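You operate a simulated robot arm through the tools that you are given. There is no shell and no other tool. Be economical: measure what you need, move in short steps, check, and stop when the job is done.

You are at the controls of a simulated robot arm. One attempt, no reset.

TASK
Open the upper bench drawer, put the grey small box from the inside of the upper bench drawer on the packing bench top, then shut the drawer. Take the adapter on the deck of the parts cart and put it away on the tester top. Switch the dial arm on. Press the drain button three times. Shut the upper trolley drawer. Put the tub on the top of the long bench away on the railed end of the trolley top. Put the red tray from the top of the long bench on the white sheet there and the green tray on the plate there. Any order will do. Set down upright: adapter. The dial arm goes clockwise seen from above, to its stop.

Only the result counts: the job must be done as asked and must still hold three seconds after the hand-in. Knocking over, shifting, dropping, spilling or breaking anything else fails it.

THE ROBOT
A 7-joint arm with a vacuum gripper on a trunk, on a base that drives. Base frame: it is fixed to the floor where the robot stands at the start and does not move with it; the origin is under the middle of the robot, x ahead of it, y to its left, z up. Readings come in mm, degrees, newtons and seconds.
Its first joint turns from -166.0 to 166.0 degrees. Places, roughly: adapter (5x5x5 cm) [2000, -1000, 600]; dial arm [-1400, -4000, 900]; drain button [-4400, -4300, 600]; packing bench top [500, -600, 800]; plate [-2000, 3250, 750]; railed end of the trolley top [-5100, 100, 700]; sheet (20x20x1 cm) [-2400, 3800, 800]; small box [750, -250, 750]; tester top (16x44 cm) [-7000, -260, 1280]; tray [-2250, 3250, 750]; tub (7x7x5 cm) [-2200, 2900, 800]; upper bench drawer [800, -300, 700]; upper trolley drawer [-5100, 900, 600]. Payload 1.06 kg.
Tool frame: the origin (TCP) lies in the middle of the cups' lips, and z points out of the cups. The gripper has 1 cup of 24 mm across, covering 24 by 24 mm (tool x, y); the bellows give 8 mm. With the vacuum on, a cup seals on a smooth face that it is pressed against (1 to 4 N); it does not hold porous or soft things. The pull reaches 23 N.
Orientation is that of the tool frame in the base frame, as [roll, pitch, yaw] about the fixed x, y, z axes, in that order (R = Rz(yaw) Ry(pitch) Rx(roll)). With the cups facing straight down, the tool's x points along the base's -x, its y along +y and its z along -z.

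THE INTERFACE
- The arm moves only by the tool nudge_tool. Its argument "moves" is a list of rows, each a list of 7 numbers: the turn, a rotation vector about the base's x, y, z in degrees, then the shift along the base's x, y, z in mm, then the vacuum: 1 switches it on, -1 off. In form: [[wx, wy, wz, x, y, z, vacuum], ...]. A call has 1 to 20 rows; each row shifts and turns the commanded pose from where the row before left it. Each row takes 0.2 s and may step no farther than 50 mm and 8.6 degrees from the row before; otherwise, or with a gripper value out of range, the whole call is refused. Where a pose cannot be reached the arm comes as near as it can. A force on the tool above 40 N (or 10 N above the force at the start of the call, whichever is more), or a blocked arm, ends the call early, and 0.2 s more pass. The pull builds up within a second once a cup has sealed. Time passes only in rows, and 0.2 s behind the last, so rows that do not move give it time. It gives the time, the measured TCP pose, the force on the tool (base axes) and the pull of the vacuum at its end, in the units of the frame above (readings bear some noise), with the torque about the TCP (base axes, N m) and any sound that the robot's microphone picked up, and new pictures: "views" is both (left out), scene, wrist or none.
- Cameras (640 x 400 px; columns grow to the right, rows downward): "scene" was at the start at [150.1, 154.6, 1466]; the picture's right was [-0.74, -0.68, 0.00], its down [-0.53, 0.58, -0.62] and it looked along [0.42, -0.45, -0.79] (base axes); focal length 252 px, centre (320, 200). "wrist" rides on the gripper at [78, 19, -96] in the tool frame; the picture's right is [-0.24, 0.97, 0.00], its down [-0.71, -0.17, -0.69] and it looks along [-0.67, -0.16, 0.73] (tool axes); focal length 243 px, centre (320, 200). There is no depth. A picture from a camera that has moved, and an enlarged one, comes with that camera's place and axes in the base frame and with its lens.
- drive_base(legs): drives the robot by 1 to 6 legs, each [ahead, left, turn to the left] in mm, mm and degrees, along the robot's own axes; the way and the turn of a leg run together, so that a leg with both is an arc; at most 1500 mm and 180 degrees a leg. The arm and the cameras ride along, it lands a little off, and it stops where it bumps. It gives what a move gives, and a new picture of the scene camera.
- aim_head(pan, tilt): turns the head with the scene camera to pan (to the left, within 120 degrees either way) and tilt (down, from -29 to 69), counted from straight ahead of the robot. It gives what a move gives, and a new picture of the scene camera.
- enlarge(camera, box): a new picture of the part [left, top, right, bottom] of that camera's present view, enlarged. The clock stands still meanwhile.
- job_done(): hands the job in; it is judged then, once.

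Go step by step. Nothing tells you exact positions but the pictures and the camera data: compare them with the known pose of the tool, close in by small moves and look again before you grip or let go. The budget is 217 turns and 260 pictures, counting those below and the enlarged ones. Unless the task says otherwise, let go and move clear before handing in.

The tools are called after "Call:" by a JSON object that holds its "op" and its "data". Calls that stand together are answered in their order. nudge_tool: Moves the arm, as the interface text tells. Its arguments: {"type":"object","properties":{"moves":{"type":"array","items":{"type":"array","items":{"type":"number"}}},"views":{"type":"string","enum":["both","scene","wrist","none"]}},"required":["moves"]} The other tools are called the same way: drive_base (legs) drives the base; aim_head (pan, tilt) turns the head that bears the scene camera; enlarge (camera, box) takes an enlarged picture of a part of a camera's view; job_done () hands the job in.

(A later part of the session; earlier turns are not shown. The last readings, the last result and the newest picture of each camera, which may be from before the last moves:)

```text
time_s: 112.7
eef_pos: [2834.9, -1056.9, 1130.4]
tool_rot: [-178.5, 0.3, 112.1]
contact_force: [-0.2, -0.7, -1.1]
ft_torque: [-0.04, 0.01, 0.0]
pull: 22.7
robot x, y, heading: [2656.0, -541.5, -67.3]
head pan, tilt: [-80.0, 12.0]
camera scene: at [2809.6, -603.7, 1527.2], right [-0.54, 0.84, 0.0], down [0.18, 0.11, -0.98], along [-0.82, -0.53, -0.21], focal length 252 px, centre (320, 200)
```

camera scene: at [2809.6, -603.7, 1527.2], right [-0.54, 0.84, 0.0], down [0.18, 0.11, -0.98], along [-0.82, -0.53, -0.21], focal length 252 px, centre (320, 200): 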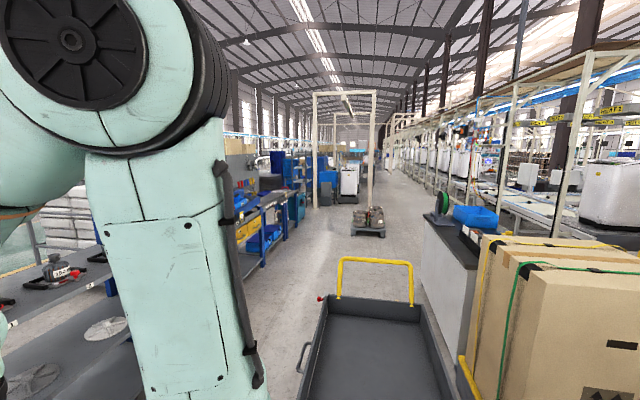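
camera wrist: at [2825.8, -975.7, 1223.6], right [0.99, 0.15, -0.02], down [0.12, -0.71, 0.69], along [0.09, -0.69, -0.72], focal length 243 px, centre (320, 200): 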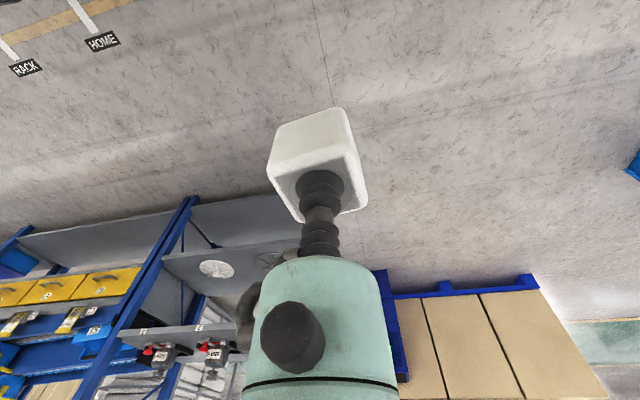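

Adapter is in hand. The tester, trolley and long bench lie north of the conveyor line; I'll back out to the aisle and look for a way through.

Call:
{"op": "drive_base", "data": {"legs": [[0, 90, 0], [-1500, 0, 0], [-300, 0, 0], [0, 0, 90]]}}

Call:
{"op": "aim_head", "data": {"pan": 75, "tilt": 12}}

Call:
{"op": "aim_head", "data": {"pan": 118, "tilt": 12}}

```text
time_s: 126.4
eef_pos: [2561.2, 1360.6, 1128.4]
tool_rot: [-178.5, 0.2, -159.2]
contact_force: [-0.6, 0.5, -1.0]
ft_torque: [-0.04, -0.01, -0.01]
pull: 23.4
robot x, y, heading: [2042.0, 1193.1, 21.4]
head pan, tilt: [-80.0, 12.0]
camera scene: at [2105.7, 1346.8, 1527.3], right [-0.85, -0.52, 0.0], down [-0.11, 0.18, -0.98], along [0.51, -0.84, -0.21], focal length 252 px, centre (320, 200)
```

scene: 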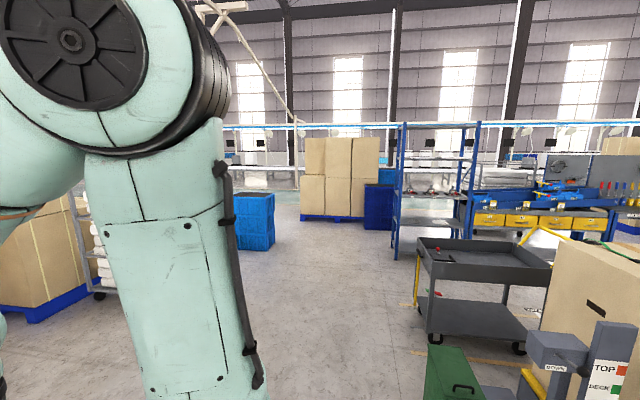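

```text
time_s: 128.8
eef_pos: [2561.4, 1361.3, 1129.7]
tool_rot: [-178.6, 0.2, -159.1]
contact_force: [0.6, -0.1, -1.0]
ft_torque: [0.01, 0.01, 0.02]
pull: 23.1
robot x, y, heading: [2040.0, 1194.3, 21.5]
head pan, tilt: [75.0, 12.0]
camera scene: at [2047.2, 1519.1, 1527.3], right [0.99, 0.11, 0.0], down [0.02, -0.21, -0.98], along [-0.11, 0.97, -0.21], focal length 252 px, centre (320, 200)
```

scene: 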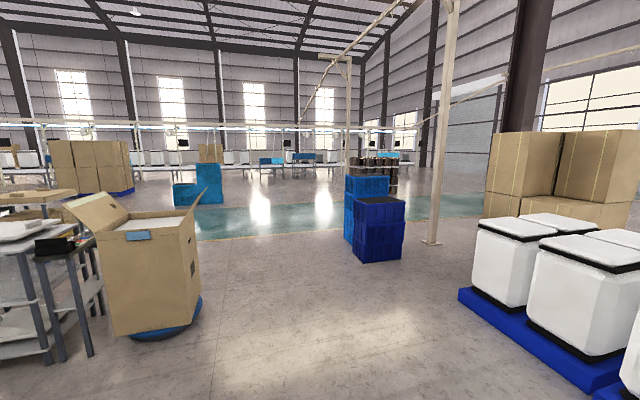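

```text
time_s: 129.9
eef_pos: [2560.8, 1360.7, 1129.3]
tool_rot: [-178.5, 0.2, -159.2]
contact_force: [-0.4, 0.7, -0.6]
ft_torque: [-0.05, 0.02, 0.0]
pull: 22.6
robot x, y, heading: [2043.9, 1191.6, 21.3]
head pan, tilt: [118.0, 12.0]
camera scene: at [1986.7, 1487.3, 1527.3], right [0.65, 0.76, 0.0], down [0.16, -0.14, -0.98], along [-0.74, 0.64, -0.21], focal length 252 px, centre (320, 200)
```

scene: 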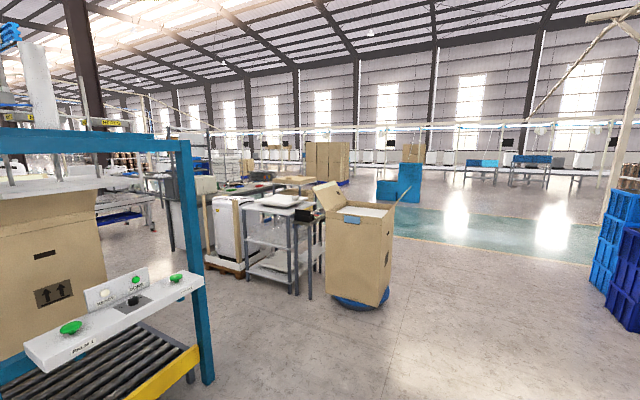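

North of here is open floor. I'll drive north past the open box, then look west toward the long bench.

Call:
{"op": "drive_base", "data": {"legs": [[0, 0, 80.6], [1500, 0, 0], [1500, 0, 0], [500, 0, 0], [0, 0, 75]]}}

Call:
{"op": "aim_head", "data": {"pan": 30, "tilt": 15}}

```text
time_s: 153.6
eef_pos: [797.6, 4696.9, 1128.5]
tool_rot: [-178.5, 0.3, -4.1]
contact_force: [-0.2, 0.1, -0.9]
ft_torque: [0.02, 0.0, 0.01]
pull: 23.7
robot x, y, heading: [1339.8, 4627.5, 176.0]
head pan, tilt: [118.0, 12.0]
camera scene: at [1263.9, 4339.6, 1527.3], right [-0.91, -0.41, 0.0], down [-0.09, 0.19, -0.98], along [0.4, -0.89, -0.21], focal length 252 px, centre (320, 200)
```

scene: 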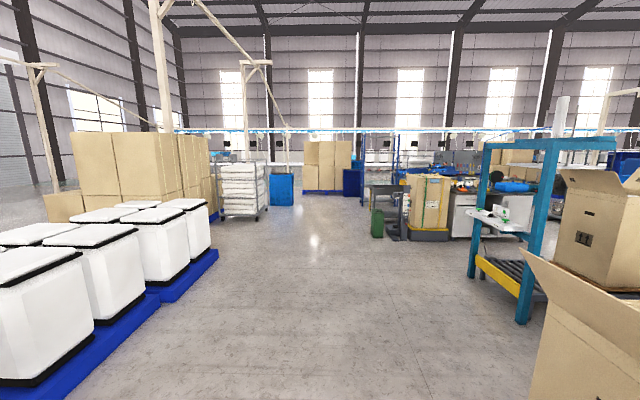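

```text
time_s: 155.2
eef_pos: [798.1, 4697.5, 1129.4]
tool_rot: [-178.5, 0.2, -4.1]
contact_force: [-0.3, -0.7, -0.3]
ft_torque: [0.01, 0.03, -0.03]
pull: 22.5
robot x, y, heading: [1341.4, 4630.0, 176.4]
head pan, tilt: [30.0, 15.0]
camera scene: at [1141.8, 4383.2, 1522.4], right [-0.44, 0.9, 0.0], down [0.23, 0.11, -0.97], along [-0.87, -0.43, -0.26], focal length 252 px, centre (320, 200)
```

scene: 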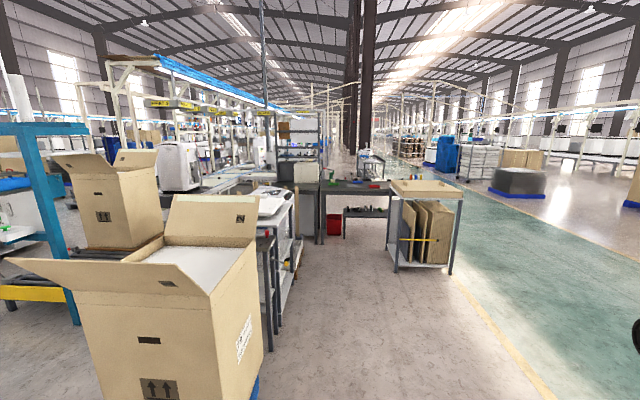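

Call:
{"op": "enlarge", "data": {"camera": "scene", "box": [250, 130, 470, 290]}}

```text
2.50 times, centred on (360, 210) of scene
camera zoom: at [1141.8, 4383.2, 1522.4], right [-0.44, 0.9, 0.0], down [0.23, 0.11, -0.97], along [-0.87, -0.43, -0.26], focal length 629 px, centre (220, 175)
```

zoom: 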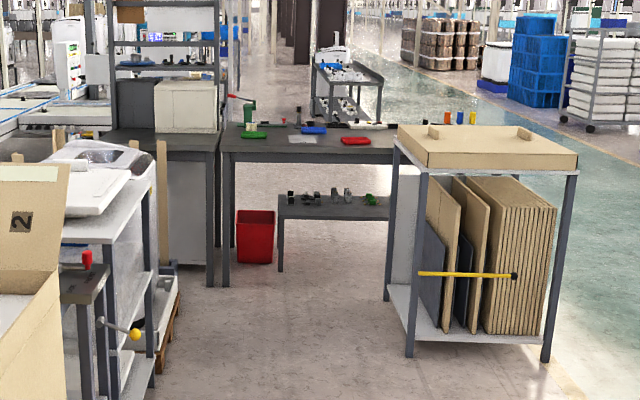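

The long bench (trays, sheet) is at e≈-400. The walkway to its north looks clear, so I'll first carry the adapter west along it to the tester.

Call:
{"op": "drive_base", "data": {"legs": [[0, 0, 26.3], [0, -1500, 0], [1500, 0, 0], [1500, 0, 0], [1500, 0, 0], [1500, 0, 0]]}}

Call:
{"op": "aim_head", "data": {"pan": 40, "tilt": 15}}

```text
time_s: 192.3
eef_pos: [-5310.9, 3441.8, 1127.9]
tool_rot: [-178.5, 0.3, 23.0]
contact_force: [0.0, 1.1, -0.9]
ft_torque: [-0.03, -0.01, -0.01]
pull: 22.8
robot x, y, heading: [-4797.7, 3625.6, -156.9]
head pan, tilt: [30.0, 15.0]
camera scene: at [-4862.7, 3320.1, 1522.4], right [-0.8, 0.6, 0.0], down [0.15, 0.21, -0.97], along [-0.58, -0.77, -0.26], focal length 252 px, centre (320, 200)
```

scene: 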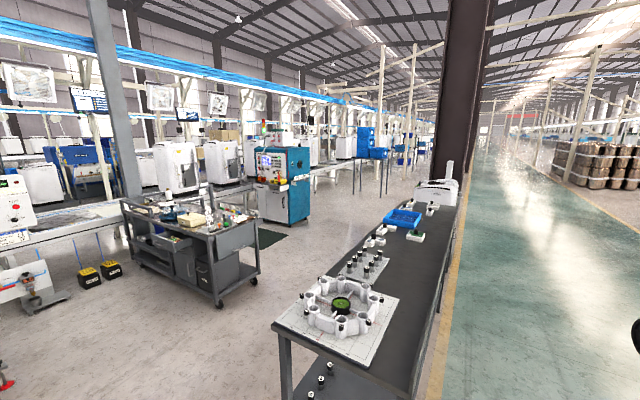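

```text
time_s: 193.0
eef_pos: [-5310.6, 3442.6, 1128.5]
tool_rot: [-178.5, 0.2, 22.9]
contact_force: [-0.4, -0.2, -1.2]
ft_torque: [-0.01, 0.02, -0.03]
pull: 23.4
robot x, y, heading: [-4797.6, 3627.7, -156.5]
head pan, tilt: [40.0, 15.0]
camera scene: at [-4848.9, 3311.5, 1522.4], right [-0.89, 0.45, 0.0], down [0.12, 0.23, -0.97], along [-0.43, -0.86, -0.26], focal length 252 px, centre (320, 200)
```

scene: 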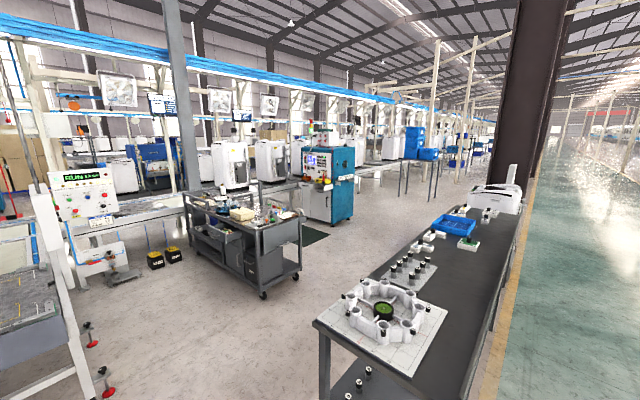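

I can see the trolley (long axis roughly N–S, drawer open to its east) and the teal tester beyond it. I'll go through the corridor north of the trolley and stop beside the tester.

Call:
{"op": "drive_base", "data": {"legs": [[0, 0, -0.8], [0, 1500, 0], [1500, 0, 0], [1500, 0, 0], [280, 0, 0]]}}

Call:
{"op": "aim_head", "data": {"pan": 70, "tilt": 28}}

```text
time_s: 216.4
eef_pos: [-7832.7, 955.8, 1130.4]
tool_rot: [-178.5, 0.2, 18.9]
contact_force: [0.3, 0.0, -1.3]
ft_torque: [0.01, 0.0, 0.01]
pull: 22.8
robot x, y, heading: [-7311.7, 1106.4, -160.3]
head pan, tilt: [40.0, 15.0]
camera scene: at [-7379.9, 794.3, 1522.4], right [-0.86, 0.51, 0.0], down [0.13, 0.22, -0.97], along [-0.49, -0.83, -0.26], focal length 252 px, centre (320, 200)
```

scene: 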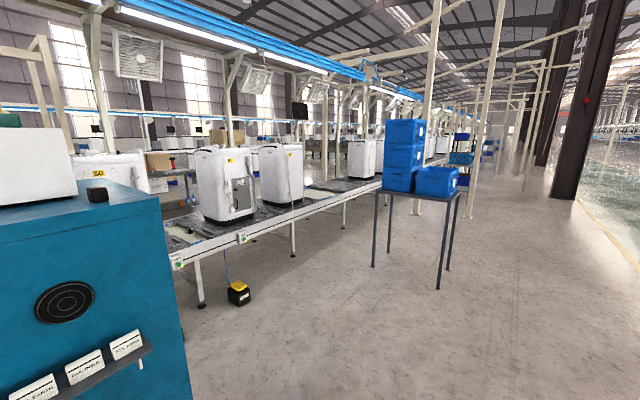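

```text
time_s: 217.3
eef_pos: [-7831.9, 955.7, 1129.9]
tool_rot: [-178.6, 0.2, 18.9]
contact_force: [-0.4, -0.1, -1.2]
ft_torque: [-0.01, -0.01, 0.01]
pull: 23.1
robot x, y, heading: [-7304.3, 1103.5, -160.4]
head pan, tilt: [70.0, 28.0]
camera scene: at [-7333.3, 783.5, 1501.4], right [-1.0, 0.01, 0.0], down [0.01, 0.47, -0.88], along [-0.01, -0.88, -0.47], focal length 252 px, centre (320, 200)
```

scene: 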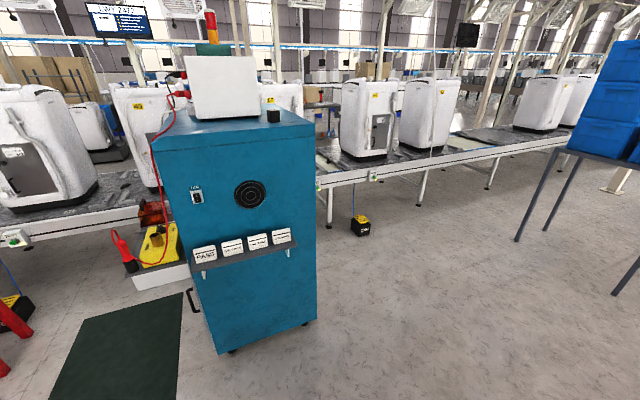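

Call:
{"op": "enlarge", "data": {"camera": "scene", "box": [140, 70, 340, 220]}}

```text
2.67 times, centred on (240, 145) of scene
camera zoom: at [-7333.3, 783.5, 1501.4], right [-1.0, 0.01, 0.0], down [0.01, 0.47, -0.88], along [-0.01, -0.88, -0.47], focal length 671 px, centre (533, 347)
```

zoom: 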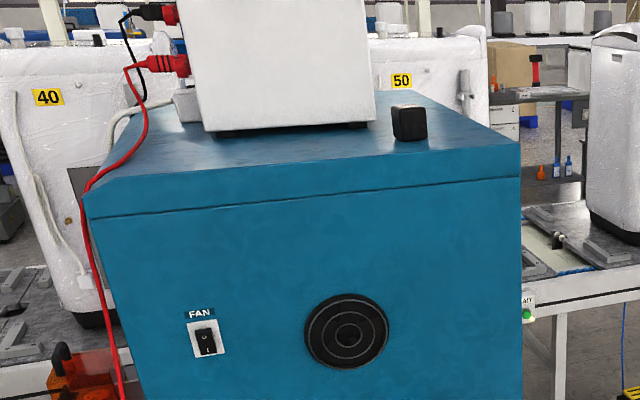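

The tester top has a white box and a black cube on it, with a free front strip. I'll slide in close and look from above with the wrist camera.

Call:
{"op": "drive_base", "data": {"legs": [[0, 0, 2.9], [0, 680, 0]]}}

```text
time_s: 221.4
eef_pos: [-7570.0, 311.4, 1130.0]
tool_rot: [-178.5, 0.1, 21.9]
contact_force: [0.3, -0.3, -1.3]
ft_torque: [0.02, 0.02, -0.01]
pull: 23.0
robot x, y, heading: [-7052.7, 481.0, -157.8]
head pan, tilt: [70.0, 28.0]
camera scene: at [-7063.3, 163.1, 1501.3], right [-1.0, -0.04, 0.0], down [-0.02, 0.47, -0.88], along [0.04, -0.88, -0.47], focal length 252 px, centre (320, 200)
```

scene: 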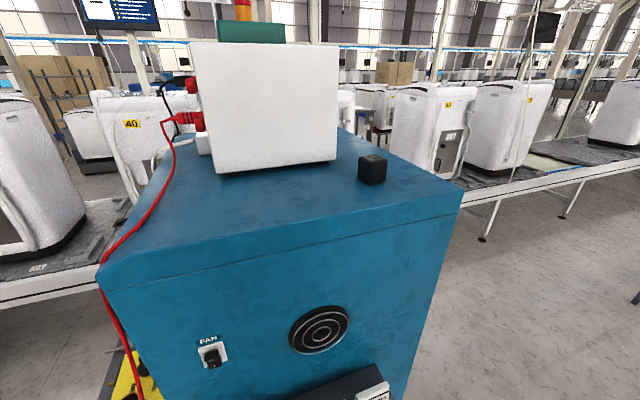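

I have room: I'll back up a little so the arm can go left-forward clear of the head, and slide in 160 mm.

Call:
{"op": "drive_base", "data": {"legs": [[-280, 0, 0], [0, 160, 0]]}}

Call:
{"op": "nudge_tool", "data": {"moves": [[0, 0, 0, 0, 0, 45, 1], [0, 0, 0, 0, 0, 45, 1], [0, 0, 0, 0, 0, 45, 1], [0, 0, 0, 0, 0, 45, 1], [0, 0, 0, 0, 0, 45, 1], [0, 0, 0, 0, 0, 45, 1]], "views": "none"}}

```text
time_s: 224.4
eef_pos: [-7253.6, 268.2, 1128.9]
tool_rot: [-178.5, 0.2, 21.5]
contact_force: [0.0, -0.4, -1.4]
ft_torque: [-0.02, -0.01, -0.04]
pull: 22.4
robot x, y, heading: [-6737.6, 439.0, -157.9]
head pan, tilt: [70.0, 28.0]
camera scene: at [-6746.9, 118.9, 1501.3], right [-1.0, -0.04, 0.0], down [-0.02, 0.47, -0.88], along [0.03, -0.88, -0.47], focal length 252 px, centre (320, 200)
```

scene: 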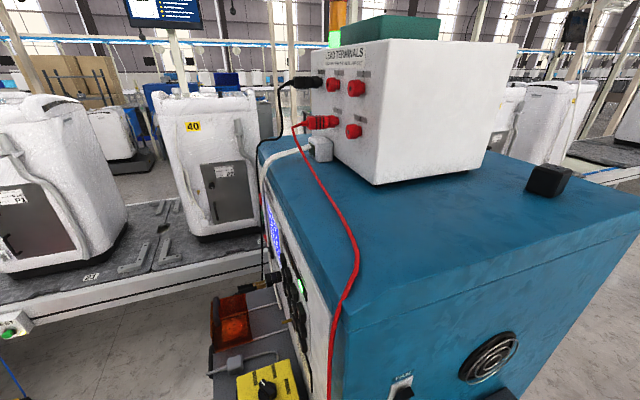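

```text
time_s: 225.8
eef_pos: [-7254.0, 269.0, 1400.9]
tool_rot: [-178.5, 0.2, 21.4]
contact_force: [-0.5, -0.7, -0.8]
ft_torque: [0.04, -0.05, -0.01]
pull: 23.2
robot x, y, heading: [-6733.8, 442.5, -157.7]
head pan, tilt: [70.0, 28.0]
```

Call:
{"op": "nudge_tool", "data": {"moves": [[0, 0, 5.2, 21, -43, 0, 1], [0, 0, 5.2, 21, -43, 0, 1], [0, 0, 5.2, 21, -43, 0, 1], [0, 0, 5.2, 21, -43, 0, 1], [0, 0, 5.2, 21, -43, 0, 1], [0, 0, 5.2, 21, -43, 0, 1], [0, 0, 5.2, 21, -43, 0, 1], [0, 0, 5.2, 21, -43, 0, 1], [0, 0, 5.2, 21, -43, 0, 1], [0, 0, 5.2, 21, -43, 0, 1], [0, 0, 5.2, 21, -43, 0, 1]], "views": "both"}}

```text
time_s: 228.2
eef_pos: [-7024.2, -203.1, 1400.1]
tool_rot: [-178.5, 0.3, 78.7]
contact_force: [-0.8, 0.2, -0.7]
ft_torque: [-0.03, 0.0, 0.0]
pull: 22.5
robot x, y, heading: [-6736.3, 438.7, -157.7]
head pan, tilt: [70.0, 28.0]
camera scene: at [-6747.4, 119.8, 1501.5], right [-1.0, -0.03, 0.0], down [-0.02, 0.47, -0.88], along [0.03, -0.88, -0.47], focal length 252 px, centre (320, 200)
camera wrist: at [-6987.1, -128.0, 1494.3], right [0.91, -0.42, -0.02], down [-0.29, -0.66, 0.69], along [-0.31, -0.62, -0.72], focal length 243 px, centre (320, 200)
```

scene: 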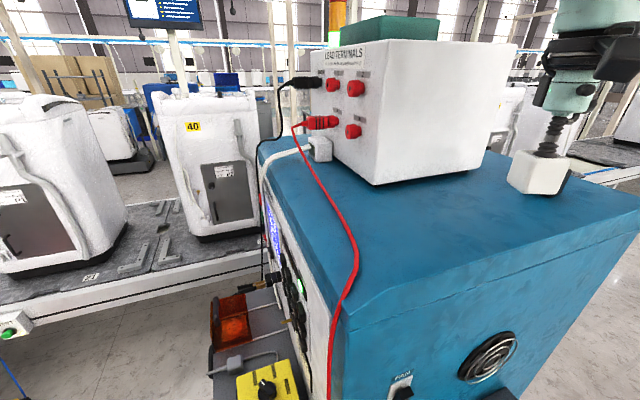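
wrist: 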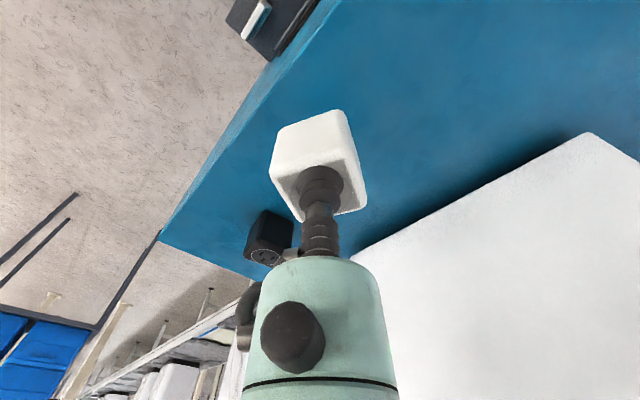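

Call:
{"op": "nudge_tool", "data": {"moves": [[0, 0, 3, 18, -43, 0, 1], [0, 0, 3, 17, -42, 0, 1], [0, 0, 0, 0, 0, -30, 1], [0, 0, 0, 0, 0, -25, 1], [0, 0, 0, 0, 0, 0, 1]], "views": "both"}}

```text
time_s: 229.4
eef_pos: [-6999.9, -257.3, 1342.5]
tool_rot: [-178.6, 0.1, 84.8]
contact_force: [0.2, 0.1, -1.5]
ft_torque: [0.02, -0.01, -0.02]
pull: 22.8
out of reach, approached as far as the arm can: row 2
robot x, y, heading: [-6732.6, 444.5, -158.1]
head pan, tilt: [70.0, 28.0]
camera scene: at [-6746.9, 118.9, 1501.3], right [-1.0, -0.04, 0.0], down [-0.02, 0.47, -0.88], along [0.03, -0.88, -0.47], focal length 252 px, centre (320, 200)
camera wrist: at [-6970.8, -179.1, 1437.3], right [0.95, -0.32, -0.03], down [-0.22, -0.69, 0.69], along [-0.24, -0.65, -0.72], focal length 243 px, centre (320, 200)
```

scene: 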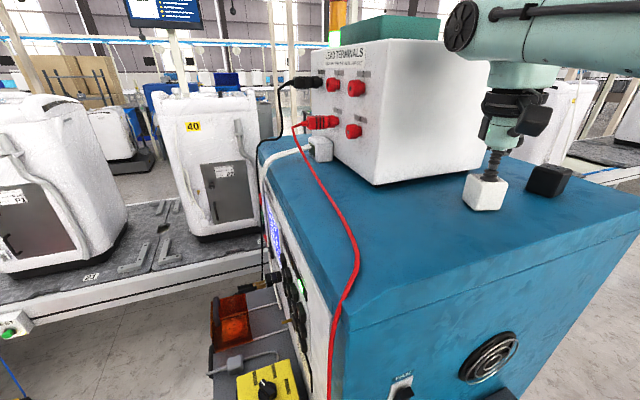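
wrist: 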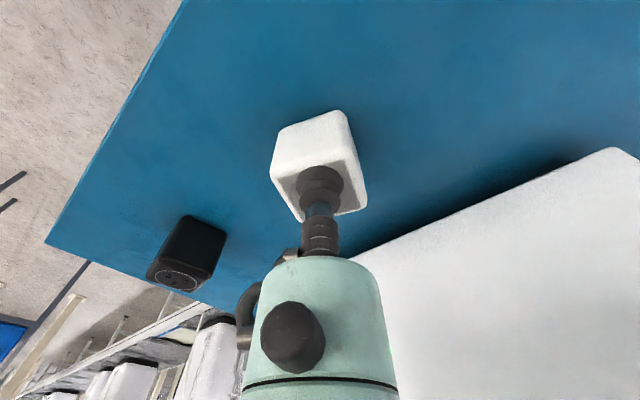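

This spot is free and matches the nominal place. Lower gently.

Call:
{"op": "nudge_tool", "data": {"moves": [[0, 0, 0, 0, 0, -8, 1], [0, 0, 0, 0, 0, -5, 1], [0, 0, 0, 0, 0, -4, 1], [0, 0, 0, 0, 0, 0, 1]], "views": "none"}}

Call:
{"op": "enlarge", "data": {"camera": "scene", "box": [430, 120, 590, 240]}}

```text
time_s: 230.2
eef_pos: [-7000.0, -255.1, 1332.1]
tool_rot: [-178.4, 0.8, 84.5]
contact_force: [-0.8, 0.4, 7.2]
ft_torque: [0.03, -0.19, 0.01]
pull: 22.4
robot x, y, heading: [-6735.4, 442.6, -157.9]
head pan, tilt: [70.0, 28.0]
stopped in row 4: the force on the tool passed its limit at 44 N (the readings are from after the stop); the commanded pose is now the measured one
```

```text
3.33 times, centred on (510, 180) of scene
camera zoom: at [-6747.0, 119.2, 1501.4], right [-1.0, -0.04, 0.0], down [-0.02, 0.47, -0.88], along [0.03, -0.88, -0.47], focal length 839 px, centre (-313, 267)
```

zoom: 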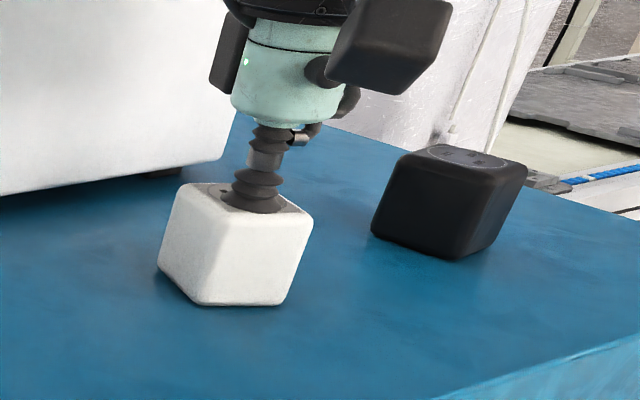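

Call:
{"op": "nudge_tool", "data": {"moves": [[0, 0, 0, 0, 0, 0, -1], [0, 0, 0, 0, 0, 0, -1], [0, 0, 0, 0, 0, 0, -1], [0, 0, 0, 0, 0, 3, -1], [0, 0, 0, 0, 0, 10, -1], [0, 0, 0, 0, 0, 30, -1], [0, 0, 0, 0, 0, 40, -1]], "views": "scene"}}

```text
time_s: 231.8
eef_pos: [-7000.6, -255.6, 1403.7]
tool_rot: [-178.5, 0.6, 84.5]
contact_force: [0.5, 0.4, 0.3]
ft_torque: [0.01, -0.01, 0.03]
pull: 0.0
out of reach, approached as far as the arm can: row 7
robot x, y, heading: [-6734.3, 442.6, -157.9]
head pan, tilt: [70.0, 28.0]
camera scene: at [-6747.2, 119.1, 1501.4], right [-1.0, -0.03, 0.0], down [-0.02, 0.47, -0.88], along [0.03, -0.88, -0.47], focal length 252 px, centre (320, 200)
```

scene: 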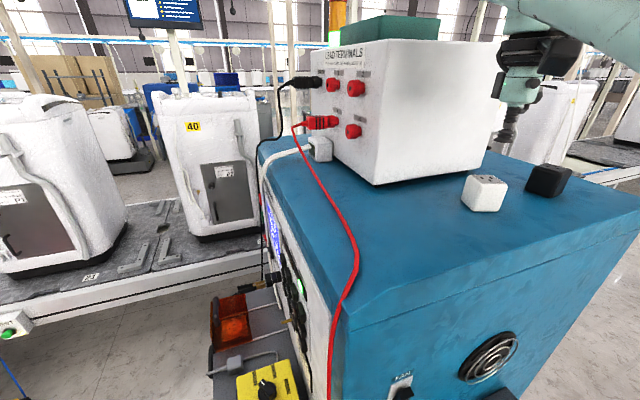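

The adapter is placed upright. Retract the arm to the front.

Call:
{"op": "nudge_tool", "data": {"moves": [[0, 0, -5.2, -21, 43, 0, -1], [0, 0, -5.2, -21, 43, 0, -1], [0, 0, -5.2, -21, 43, 0, -1], [0, 0, -5.2, -21, 43, 0, -1], [0, 0, -5.2, -21, 43, 0, -1], [0, 0, -5.2, -21, 43, 0, -1], [0, 0, -5.2, -21, 43, 0, -1], [0, 0, -5.2, -21, 43, 0, -1], [0, 0, -5.2, -21, 43, 0, -1], [0, 0, -5.2, -21, 43, 0, -1], [0, 0, -5.2, -21, 43, 0, -1], [0, 0, -5.2, -21, 43, 0, -1], [0, 0, 0, 10, 0, -45, -1], [0, 0, 0, 10, 0, -45, -1], [0, 0, 0, 10, 0, -45, -1], [0, 0, 0, 10, 0, -45, -1], [0, 0, 0, 10, 0, -45, -1]], "views": "none"}}

Call:
{"op": "drive_base", "data": {"legs": [[0, -680, 0.4], [-1500, 0, 0], [-800, 0, 0], [0, 0, 90]]}}

Call:
{"op": "aim_head", "data": {"pan": -60, "tilt": 30}}

```text
time_s: 235.4
eef_pos: [-7202.5, 260.2, 1176.1]
tool_rot: [-178.5, 0.7, 22.1]
contact_force: [-0.4, -0.8, 0.0]
ft_torque: [-0.03, -0.02, 0.01]
pull: 0.0
robot x, y, heading: [-6735.4, 442.7, -158.0]
head pan, tilt: [70.0, 28.0]
```

```text
time_s: 253.8
eef_pos: [-4687.1, 1475.4, 1176.7]
tool_rot: [-178.4, 0.6, 114.4]
contact_force: [0.1, -0.5, -0.4]
ft_torque: [-0.02, 0.02, -0.02]
pull: 0.0
robot x, y, heading: [-4887.4, 1936.8, -66.1]
head pan, tilt: [70.0, 28.0]
camera scene: at [-4562.8, 1936.5, 1501.3], right [0.07, -1.0, 0.0], down [-0.47, -0.03, -0.88], along [0.88, 0.06, -0.47], focal length 252 px, centre (320, 200)
```

scene: 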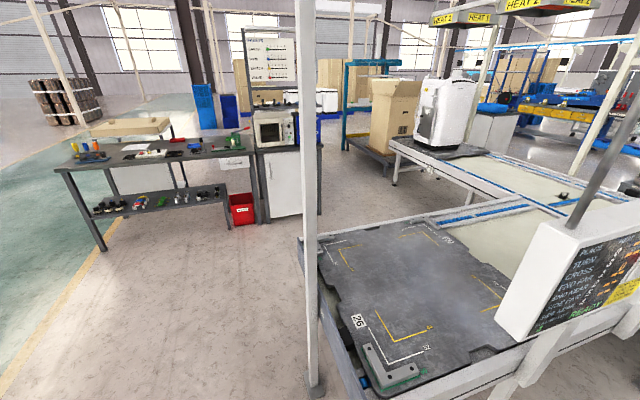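

```text
time_s: 255.9
eef_pos: [-4687.5, 1476.0, 1175.5]
tool_rot: [-178.3, 0.7, 114.3]
contact_force: [0.5, 0.2, 0.4]
ft_torque: [0.02, 0.0, 0.0]
pull: 0.1
robot x, y, heading: [-4887.4, 1932.9, -65.7]
head pan, tilt: [-60.0, 30.0]
camera scene: at [-4706.6, 1856.5, 1498.2], right [-0.81, 0.58, 0.0], down [0.29, 0.41, -0.87], along [-0.51, -0.7, -0.5], focal length 252 px, centre (320, 200)
```

scene: 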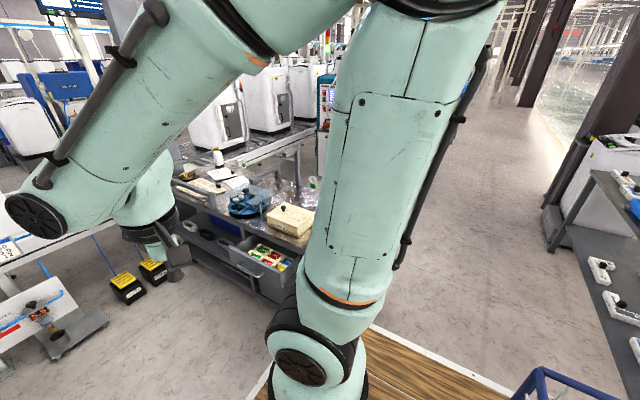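

From here I see the trolley's open drawer on the right, and the long bench also has open access from its west side. I'll park beside the drawer.

Call:
{"op": "drive_base", "data": {"legs": [[0, 130, -1.8], [520, 0, 0]]}}

Call:
{"op": "nudge_tool", "data": {"moves": [[0, 0, -7, -46, 0, -10, -1], [0, 0, -7, -46, 0, -10, -1], [0, 0, -7, -46, 0, -10, -1], [0, 0, -7, -46, 0, -10, -1], [0, 0, -7, -46, 5, -10, -1], [0, 0, -7, -46, 10, -10, -1], [0, 0, -7, -40, 15, -10, -1], [0, 0, -7, -40, 15, -10, -1], [0, 0, -7, -30, 15, -10, -1], [0, 0, -7, -30, 15, -10, -1]], "views": "both"}}

```text
time_s: 259.9
eef_pos: [-4382.8, 1044.6, 1176.4]
tool_rot: [-178.5, 0.7, 112.7]
contact_force: [0.2, -0.1, -0.6]
ft_torque: [-0.06, -0.02, -0.01]
pull: 0.0
robot x, y, heading: [-4568.6, 1506.8, -67.5]
head pan, tilt: [-60.0, 30.0]
camera scene: at [-4391.9, 1425.5, 1498.2], right [-0.79, 0.61, 0.0], down [0.3, 0.4, -0.87], along [-0.53, -0.69, -0.5], focal length 252 px, centre (320, 200)
```

scene: 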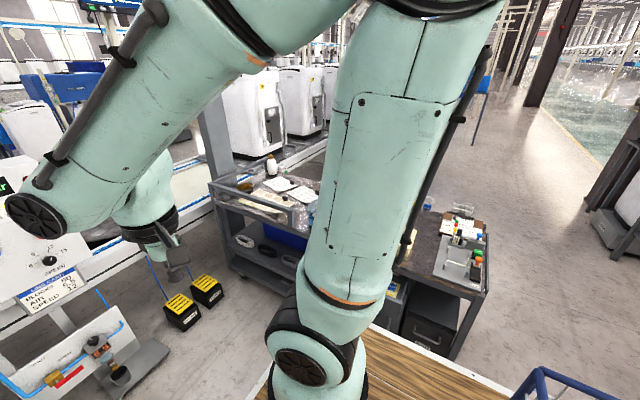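

```text
time_s: 262.1
eef_pos: [-4799.1, 1117.3, 1080.8]
tool_rot: [-178.3, 0.8, 42.8]
contact_force: [0.1, 0.5, -0.9]
ft_torque: [0.12, 0.06, -0.01]
pull: 0.0
out of reach, approached as far as the arm can: row 9
robot x, y, heading: [-4571.8, 1509.4, -67.6]
head pan, tilt: [-60.0, 30.0]
camera scene: at [-4390.2, 1424.3, 1497.9], right [-0.79, 0.61, 0.0], down [0.3, 0.4, -0.87], along [-0.53, -0.69, -0.5], focal length 252 px, centre (320, 200)
camera wrist: at [-4725.4, 1156.4, 1174.8], right [0.49, -0.87, -0.03], down [-0.62, -0.36, 0.7], along [-0.62, -0.32, -0.71], focal length 243 px, centre (320, 200)
```

scene: 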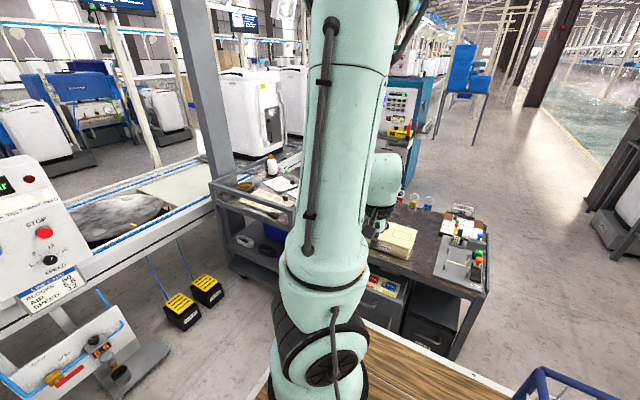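
wrist: 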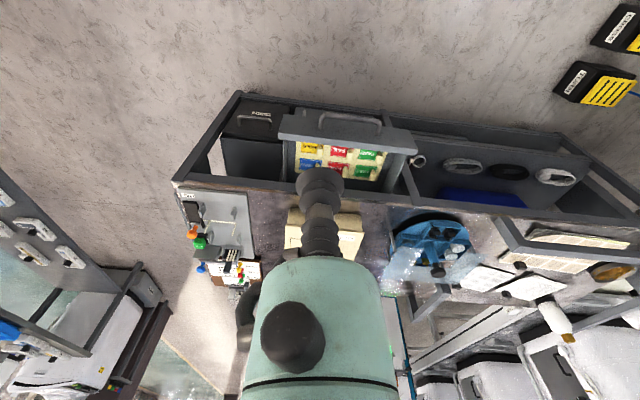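

The wrist view shows the open drawer with its front at e≈-4200, n≈2790. I'll bring the tool level in front of it.

Call:
{"op": "nudge_tool", "data": {"moves": [[0, 0, -7.3, -8, -34, 0, -1], [0, 0, -7.3, -8, -34, 0, -1], [0, 0, -7.2, -8, -35, 0, -1], [-3.13, 7.56, 0, 0, 0, -40, -1], [-3.13, 7.56, 0, 0, 0, -40, -1], [-3.13, 7.56, 0, 0, 0, -40, -1], [-3.13, 7.56, 0, 0, 0, -40, -1], [-3.13, 7.56, 0, 0, 0, -40, -1], [-3.13, 7.56, 0, 0, 0, -40, -1], [-3.13, 7.56, 0, 0, 0, -40, -1], [-3.13, 7.56, 0, 0, 0, -40, -1], [-3.13, 7.56, 0, 0, 0, -40, -1], [-3.13, 7.56, 0, 0, 0, -40, -1], [-3.13, 7.56, 0, 0, 0, -40, -1]], "views": "both"}}

```text
time_s: 265.1
eef_pos: [-4822.9, 1016.4, 643.5]
tool_rot: [66.5, 88.1, -92.9]
contact_force: [0.5, 0.2, -0.4]
ft_torque: [0.0, 0.01, -0.01]
pull: 0.0
robot x, y, heading: [-4570.7, 1505.9, -67.5]
head pan, tilt: [-60.0, 30.0]
camera scene: at [-4392.0, 1425.4, 1498.2], right [-0.79, 0.61, 0.0], down [0.3, 0.4, -0.87], along [-0.53, -0.69, -0.5], focal length 252 px, centre (320, 200)
camera wrist: at [-4726.4, 1030.1, 563.8], right [0.35, -0.9, 0.26], down [0.58, 0.43, 0.69], along [-0.74, -0.09, 0.67], focal length 243 px, centre (320, 200)
```

scene: 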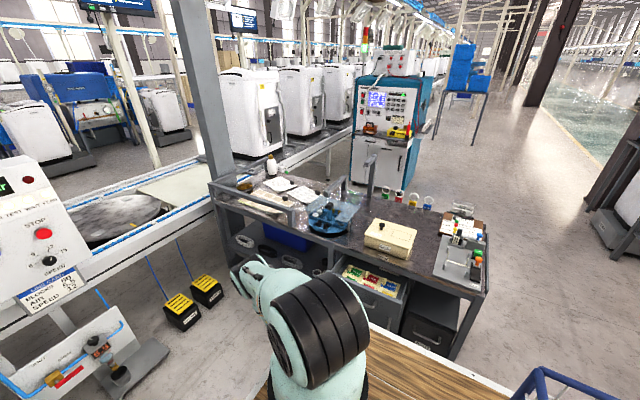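
wrist: 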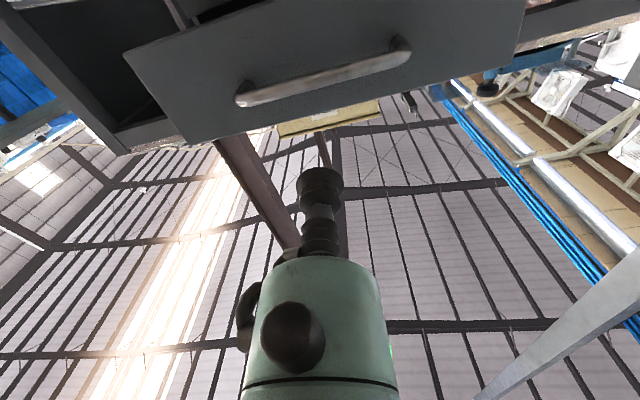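

Call:
{"op": "nudge_tool", "data": {"moves": [[0, 0, 0, 0, 0, -28, -1], [0, 0, 0, 0, 0, -28, -1], [0, 0, 0, -18.5, -7.7, 0, -1], [0, 0, 0, -18.5, -7.7, 0, -1], [0, 0, 0, -18.5, -7.7, 0, -1], [0, 0, 0, -18.5, -7.7, 0, -1], [0, 0, 0, -18.5, -7.7, 0, -1], [0, 0, 0, -18.5, -7.7, 0, -1], [0, 0, 0, -9.2, -3.8, 0, -1]], "views": "wrist"}}

```text
time_s: 267.1
eef_pos: [-4944.7, 963.8, 590.4]
tool_rot: [68.6, 88.2, -90.6]
contact_force: [-0.7, -0.6, 0.0]
ft_torque: [0.01, -0.01, 0.03]
pull: 0.1
out of reach, approached as far as the arm can: row 2
robot x, y, heading: [-4571.1, 1510.5, -67.5]
head pan, tilt: [-60.0, 30.0]
camera wrist: at [-4848.3, 977.9, 511.5], right [0.35, -0.9, 0.26], down [0.58, 0.43, 0.7], along [-0.74, -0.09, 0.67], focal length 243 px, centre (320, 200)
```

wrist: 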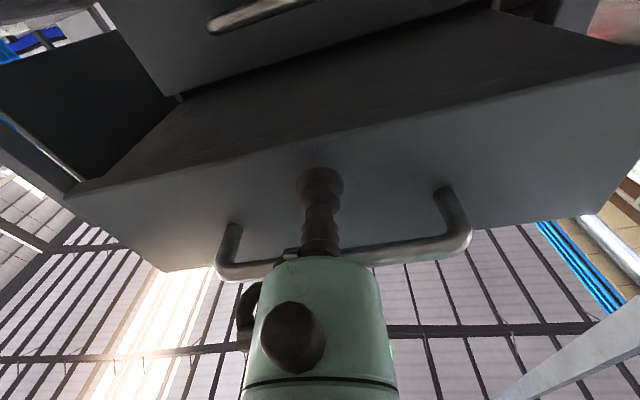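

Call:
{"op": "nudge_tool", "data": {"moves": [[0, 0, 0, -9.2, -3.8, 0, -1], [0, 0, 0, -9.2, -3.8, 0, -1], [0, 0, 0, -18.5, -7.7, 0, -1], [0, 0, 0, -18.5, -7.7, 0, -1], [0, 0, 0, -18.5, -7.7, 0, -1], [0, 0, 0, -18.5, -7.7, 0, -1], [0, 0, 0, -18.5, -7.7, 0, -1], [0, 0, 0, -13.9, -5.7, 0, -1]], "views": "both"}}

```text
time_s: 268.9
eef_pos: [-5069.6, 911.7, 592.2]
tool_rot: [69.6, 88.2, -89.4]
contact_force: [0.6, -0.4, 0.2]
ft_torque: [0.0, -0.01, 0.03]
pull: 0.0
robot x, y, heading: [-4569.1, 1511.3, -67.6]
head pan, tilt: [-60.0, 30.0]
camera scene: at [-4392.0, 1425.5, 1498.2], right [-0.79, 0.61, 0.0], down [0.3, 0.4, -0.87], along [-0.53, -0.69, -0.5], focal length 252 px, centre (320, 200)
camera wrist: at [-4973.4, 927.0, 512.2], right [0.35, -0.9, 0.26], down [0.58, 0.43, 0.7], along [-0.74, -0.09, 0.67], focal length 243 px, centre (320, 200)
```

scene: 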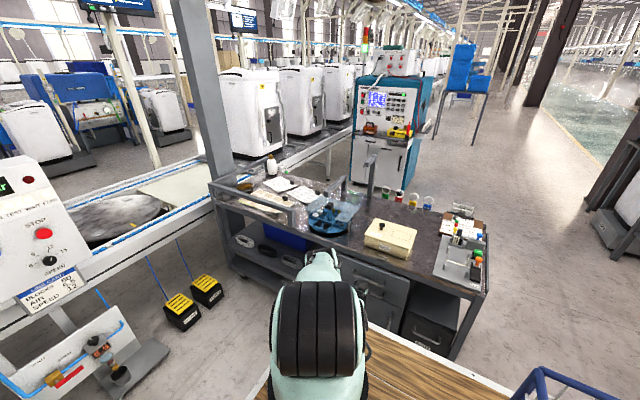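
wrist: 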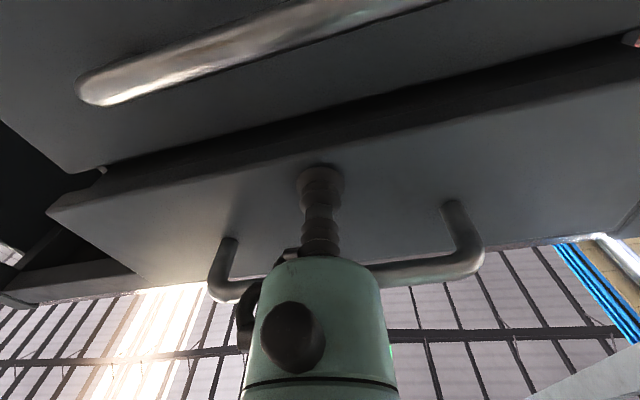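

Call:
{"op": "nudge_tool", "data": {"moves": [[0, 0, 0, -9.2, -3.8, 0, -1], [0, 0, 0, -9.2, -3.8, 0, -1], [0, 0, 0, -4.6, -1.9, 0, -1], [0, 0, 0, -4.6, -1.9, 0, -1], [0, 0, 0, 0, 0, 0, -1]], "views": "wrist"}}

```text
time_s: 270.1
eef_pos: [-5096.4, 901.2, 592.0]
tool_rot: [69.5, 88.3, -89.6]
contact_force: [0.6, 0.2, -0.1]
ft_torque: [0.0, 0.02, 0.01]
pull: 0.0
robot x, y, heading: [-4563.6, 1509.3, -67.6]
head pan, tilt: [-60.0, 30.0]
camera wrist: at [-5000.3, 916.6, 512.5], right [0.35, -0.9, 0.26], down [0.58, 0.43, 0.7], along [-0.74, -0.09, 0.67], focal length 243 px, centre (320, 200)
```

wrist: 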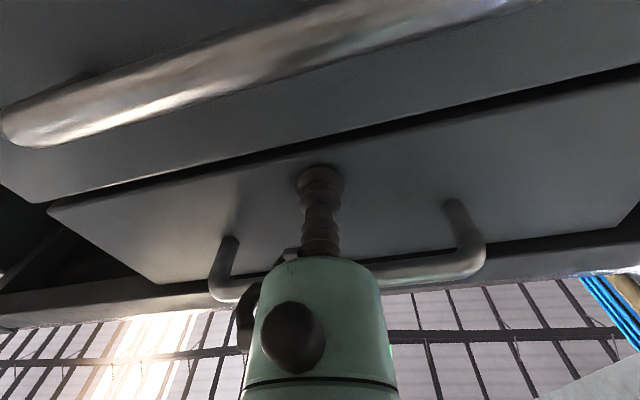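

Call:
{"op": "nudge_tool", "data": {"moves": [[0, 0, 0, -4.6, -1.9, 0, -1], [0, 0, 0, -4.6, -1.9, 0, -1], [0, 0, 0, -4.6, -1.9, 0, -1], [0, 0, 0, 0, 0, 0, -1]], "views": "wrist"}}

```text
time_s: 271.1
eef_pos: [-5106.3, 896.4, 588.3]
tool_rot: [78.4, 88.5, -80.8]
contact_force: [11.9, 3.3, 1.8]
ft_torque: [0.02, -0.04, 0.01]
pull: 0.1
robot x, y, heading: [-4568.6, 1508.4, -67.4]
head pan, tilt: [-60.0, 30.0]
stopped in row 4: the force on the tool passed its limit at 41 N (the readings are from after the stop); the commanded pose is now the measured one
camera wrist: at [-5009.8, 911.7, 509.7], right [0.34, -0.9, 0.26], down [0.58, 0.42, 0.7], along [-0.74, -0.09, 0.67], focal length 243 px, centre (320, 200)
```

wrist: 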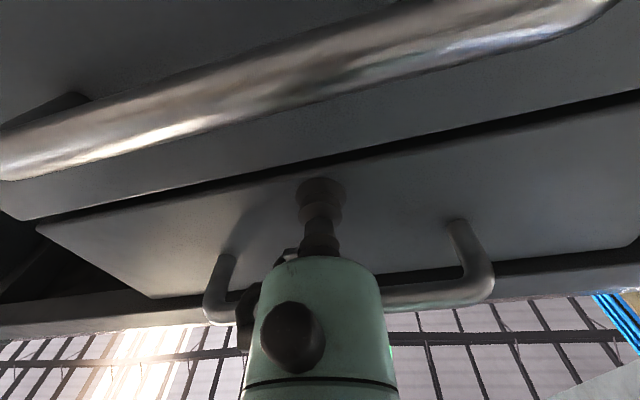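

The drawer hit its stop and is shut. Retreat the arm.

Call:
{"op": "nudge_tool", "data": {"moves": [[0, 0, 0, 9, 4, 0, -1], [0, 0, 0, 41, 17, 0, -1], [0, 0, 0, 41, 17, 5, -1], [0, 0, 0, 41, 17, 10, -1], [0, 0, 0, 41, 17, 10, -1], [0, 0, 0, 41, 17, 10, -1], [0, 0, 0, 41, 17, 10, -1], [0, 0, 0, 30, 12, 10, -1], [3.13, -7.56, 0, 0, 0, 40, -1], [3.13, -7.56, 0, 0, 0, 40, -1], [3.13, -7.56, 0, 0, 0, 40, -1], [3.13, -7.56, 0, 0, 0, 40, -1], [3.13, -7.56, 0, 0, 0, 40, -1], [3.13, -7.56, 0, 0, 0, 40, -1], [3.13, -7.56, 0, 0, 0, 40, -1], [3.13, -7.56, 0, 0, 0, 40, -1], [3.13, -7.56, 0, 0, 0, 40, -1], [3.13, -7.56, 0, 0, 0, 40, -1], [3.13, -7.56, 0, 0, 0, 40, -1]], "views": "scene"}}

Call:
{"op": "enlarge", "data": {"camera": "scene", "box": [190, 140, 350, 260]}}

```text
time_s: 275.1
eef_pos: [-4821.8, 1015.5, 1084.5]
tool_rot: [-178.3, 0.5, 20.9]
contact_force: [-0.4, -0.8, -0.1]
ft_torque: [0.03, 0.03, -0.01]
pull: 0.0
robot x, y, heading: [-4566.9, 1504.9, -67.4]
head pan, tilt: [-60.0, 30.0]
camera scene: at [-4391.5, 1425.6, 1498.2], right [-0.79, 0.61, 0.0], down [0.3, 0.4, -0.87], along [-0.53, -0.69, -0.5], focal length 252 px, centre (320, 200)
```

scene: 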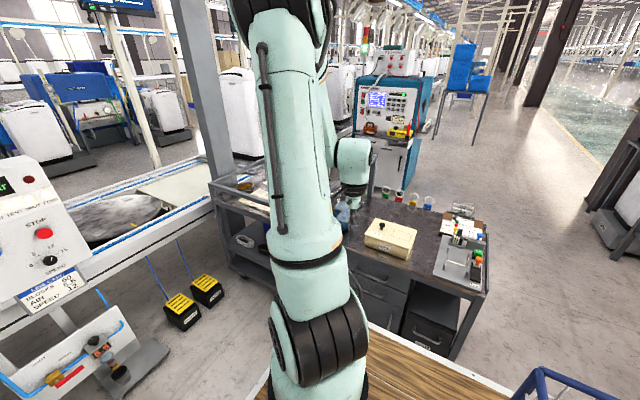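

```text
3.33 times, centred on (270, 200) of scene
camera zoom: at [-4391.5, 1425.6, 1498.2], right [-0.79, 0.61, 0.0], down [0.3, 0.4, -0.87], along [-0.53, -0.69, -0.5], focal length 839 px, centre (487, 200)
```

zoom: 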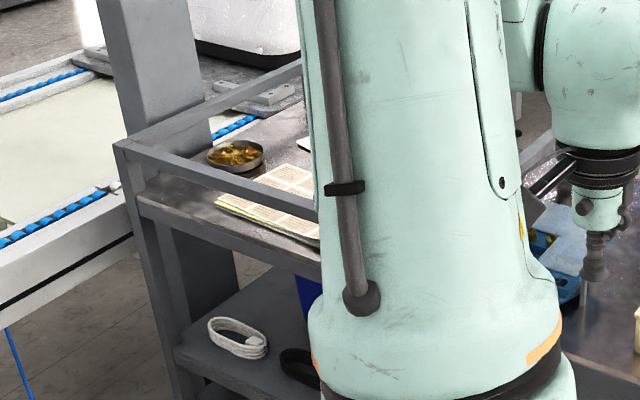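

Next, travel to the long bench's west side. First the arm to the front, then drive.

Call:
{"op": "nudge_tool", "data": {"moves": [[0, 0, 8, 44, -5, 8, -1], [0, 0, 8, 44, -5, 8, -1], [0, 0, 8, 44, -3, 8, -1], [0, 0, 8, 44, 0, 8, -1], [0, 0, 8, 44, 0, 8, -1], [0, 0, 8, 44, 3, 8, -1], [0, 0, 8, 44, 3, 8, -1], [0, 0, 8, 44, 5, 8, -1], [0, 0, 8, 44, 5, 8, -1], [0, 0, 8, 40, 5, 8, -1], [0, 0, 8, 30, 5, 0, -1]], "views": "none"}}

Call:
{"op": "drive_base", "data": {"legs": [[-1360, 0, 0], [0, 1000, 0], [0, 0, 90], [0, 0, 90], [0, -900, 0]]}}

Call:
{"op": "aim_head", "data": {"pan": -90, "tilt": 30}}

```text
time_s: 277.5
eef_pos: [-4356.5, 1026.8, 1166.4]
tool_rot: [-178.3, 0.5, 108.9]
contact_force: [0.0, 0.1, -0.6]
ft_torque: [0.01, 0.01, 0.03]
pull: 0.1
robot x, y, heading: [-4565.7, 1512.4, -67.7]
head pan, tilt: [-60.0, 30.0]
```

```text
time_s: 281.7
eef_pos: [-4658.3, 1779.2, 1166.4]
tool_rot: [-178.2, 0.5, 109.6]
contact_force: [-0.7, 0.2, -0.1]
ft_torque: [-0.01, -0.02, 0.01]
pull: 0.1
robot x, y, heading: [-4877.8, 2261.1, -66.6]
head pan, tilt: [-60.0, 30.0]
stopped in leg 1: the robot was blocked; the commanded pose is now the measured one
camera scene: at [-4697.0, 2177.5, 1498.2], right [-0.8, 0.6, 0.0], down [0.3, 0.4, -0.87], along [-0.52, -0.69, -0.5], focal length 252 px, centre (320, 200)
```

scene: 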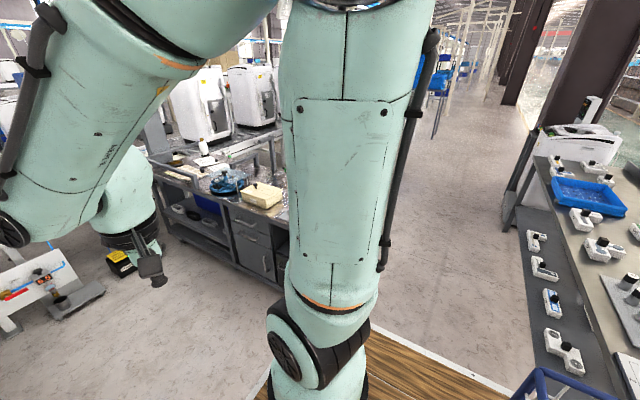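

```text
time_s: 282.6
eef_pos: [-4658.6, 1779.3, 1166.6]
tool_rot: [-178.3, 0.4, 109.6]
contact_force: [-0.3, 0.1, 0.0]
ft_torque: [-0.01, 0.01, -0.02]
pull: 0.1
robot x, y, heading: [-4875.0, 2254.4, -66.4]
head pan, tilt: [-90.0, 30.0]
camera scene: at [-4726.0, 2214.1, 1498.2], right [-0.4, 0.92, 0.0], down [0.46, 0.2, -0.87], along [-0.8, -0.34, -0.5], focal length 252 px, centre (320, 200)
```

scene: 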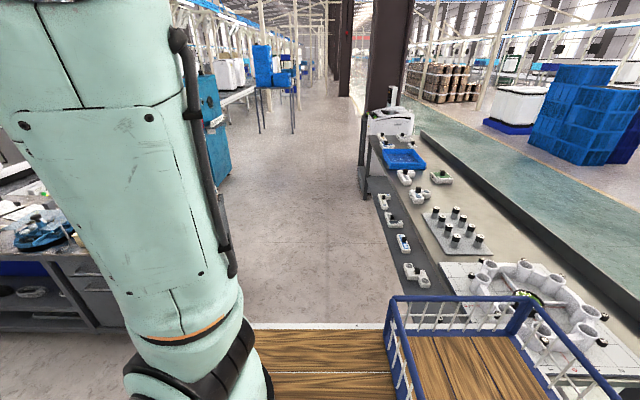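

I bumped the dark bench's end with the rear. Move a bit forward, slide left, then continue.

Call:
{"op": "drive_base", "data": {"legs": [[60, 0, -1], [0, 900, 0], [-560, 0, 0]]}}

Call:
{"op": "aim_head", "data": {"pan": 110, "tilt": 30}}

```text
time_s: 287.1
eef_pos: [-3948.9, 2010.2, 1165.7]
tool_rot: [-178.1, 0.3, 106.4]
contact_force: [-0.3, 0.8, -0.7]
ft_torque: [0.0, -0.02, -0.01]
pull: 0.1
robot x, y, heading: [-4137.7, 2493.8, -68.6]
head pan, tilt: [-90.0, 30.0]
stopped in leg 2: the robot was blocked; the commanded pose is now the measured one
camera scene: at [-3994.7, 2447.2, 1498.7], right [-0.37, 0.93, 0.0], down [0.47, 0.18, -0.87], along [-0.8, -0.32, -0.5], focal length 252 px, centre (320, 200)
```

scene: 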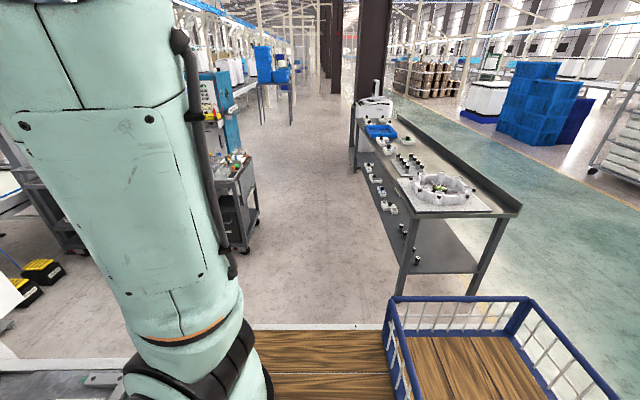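

```text
time_s: 290.0
eef_pos: [-3948.7, 2010.1, 1165.5]
tool_rot: [-178.2, 0.2, 106.5]
contact_force: [0.5, 0.1, 0.0]
ft_torque: [0.01, 0.0, 0.0]
pull: 0.1
robot x, y, heading: [-4138.7, 2494.1, -68.3]
head pan, tilt: [110.0, 30.0]
camera scene: at [-3843.3, 2540.7, 1499.2], right [0.66, -0.75, 0.0], down [-0.37, -0.33, -0.87], along [0.65, 0.57, -0.5], focal length 252 px, centre (320, 200)
```

scene: 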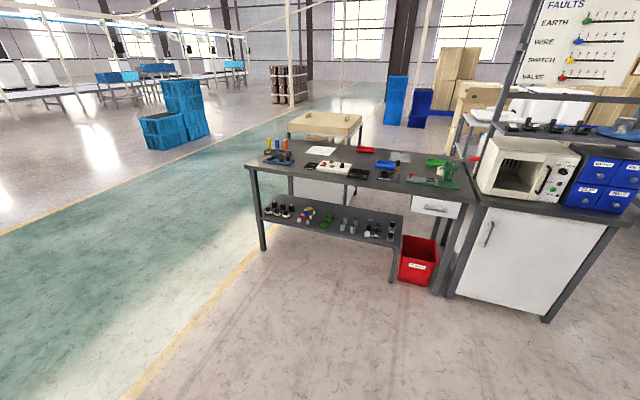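

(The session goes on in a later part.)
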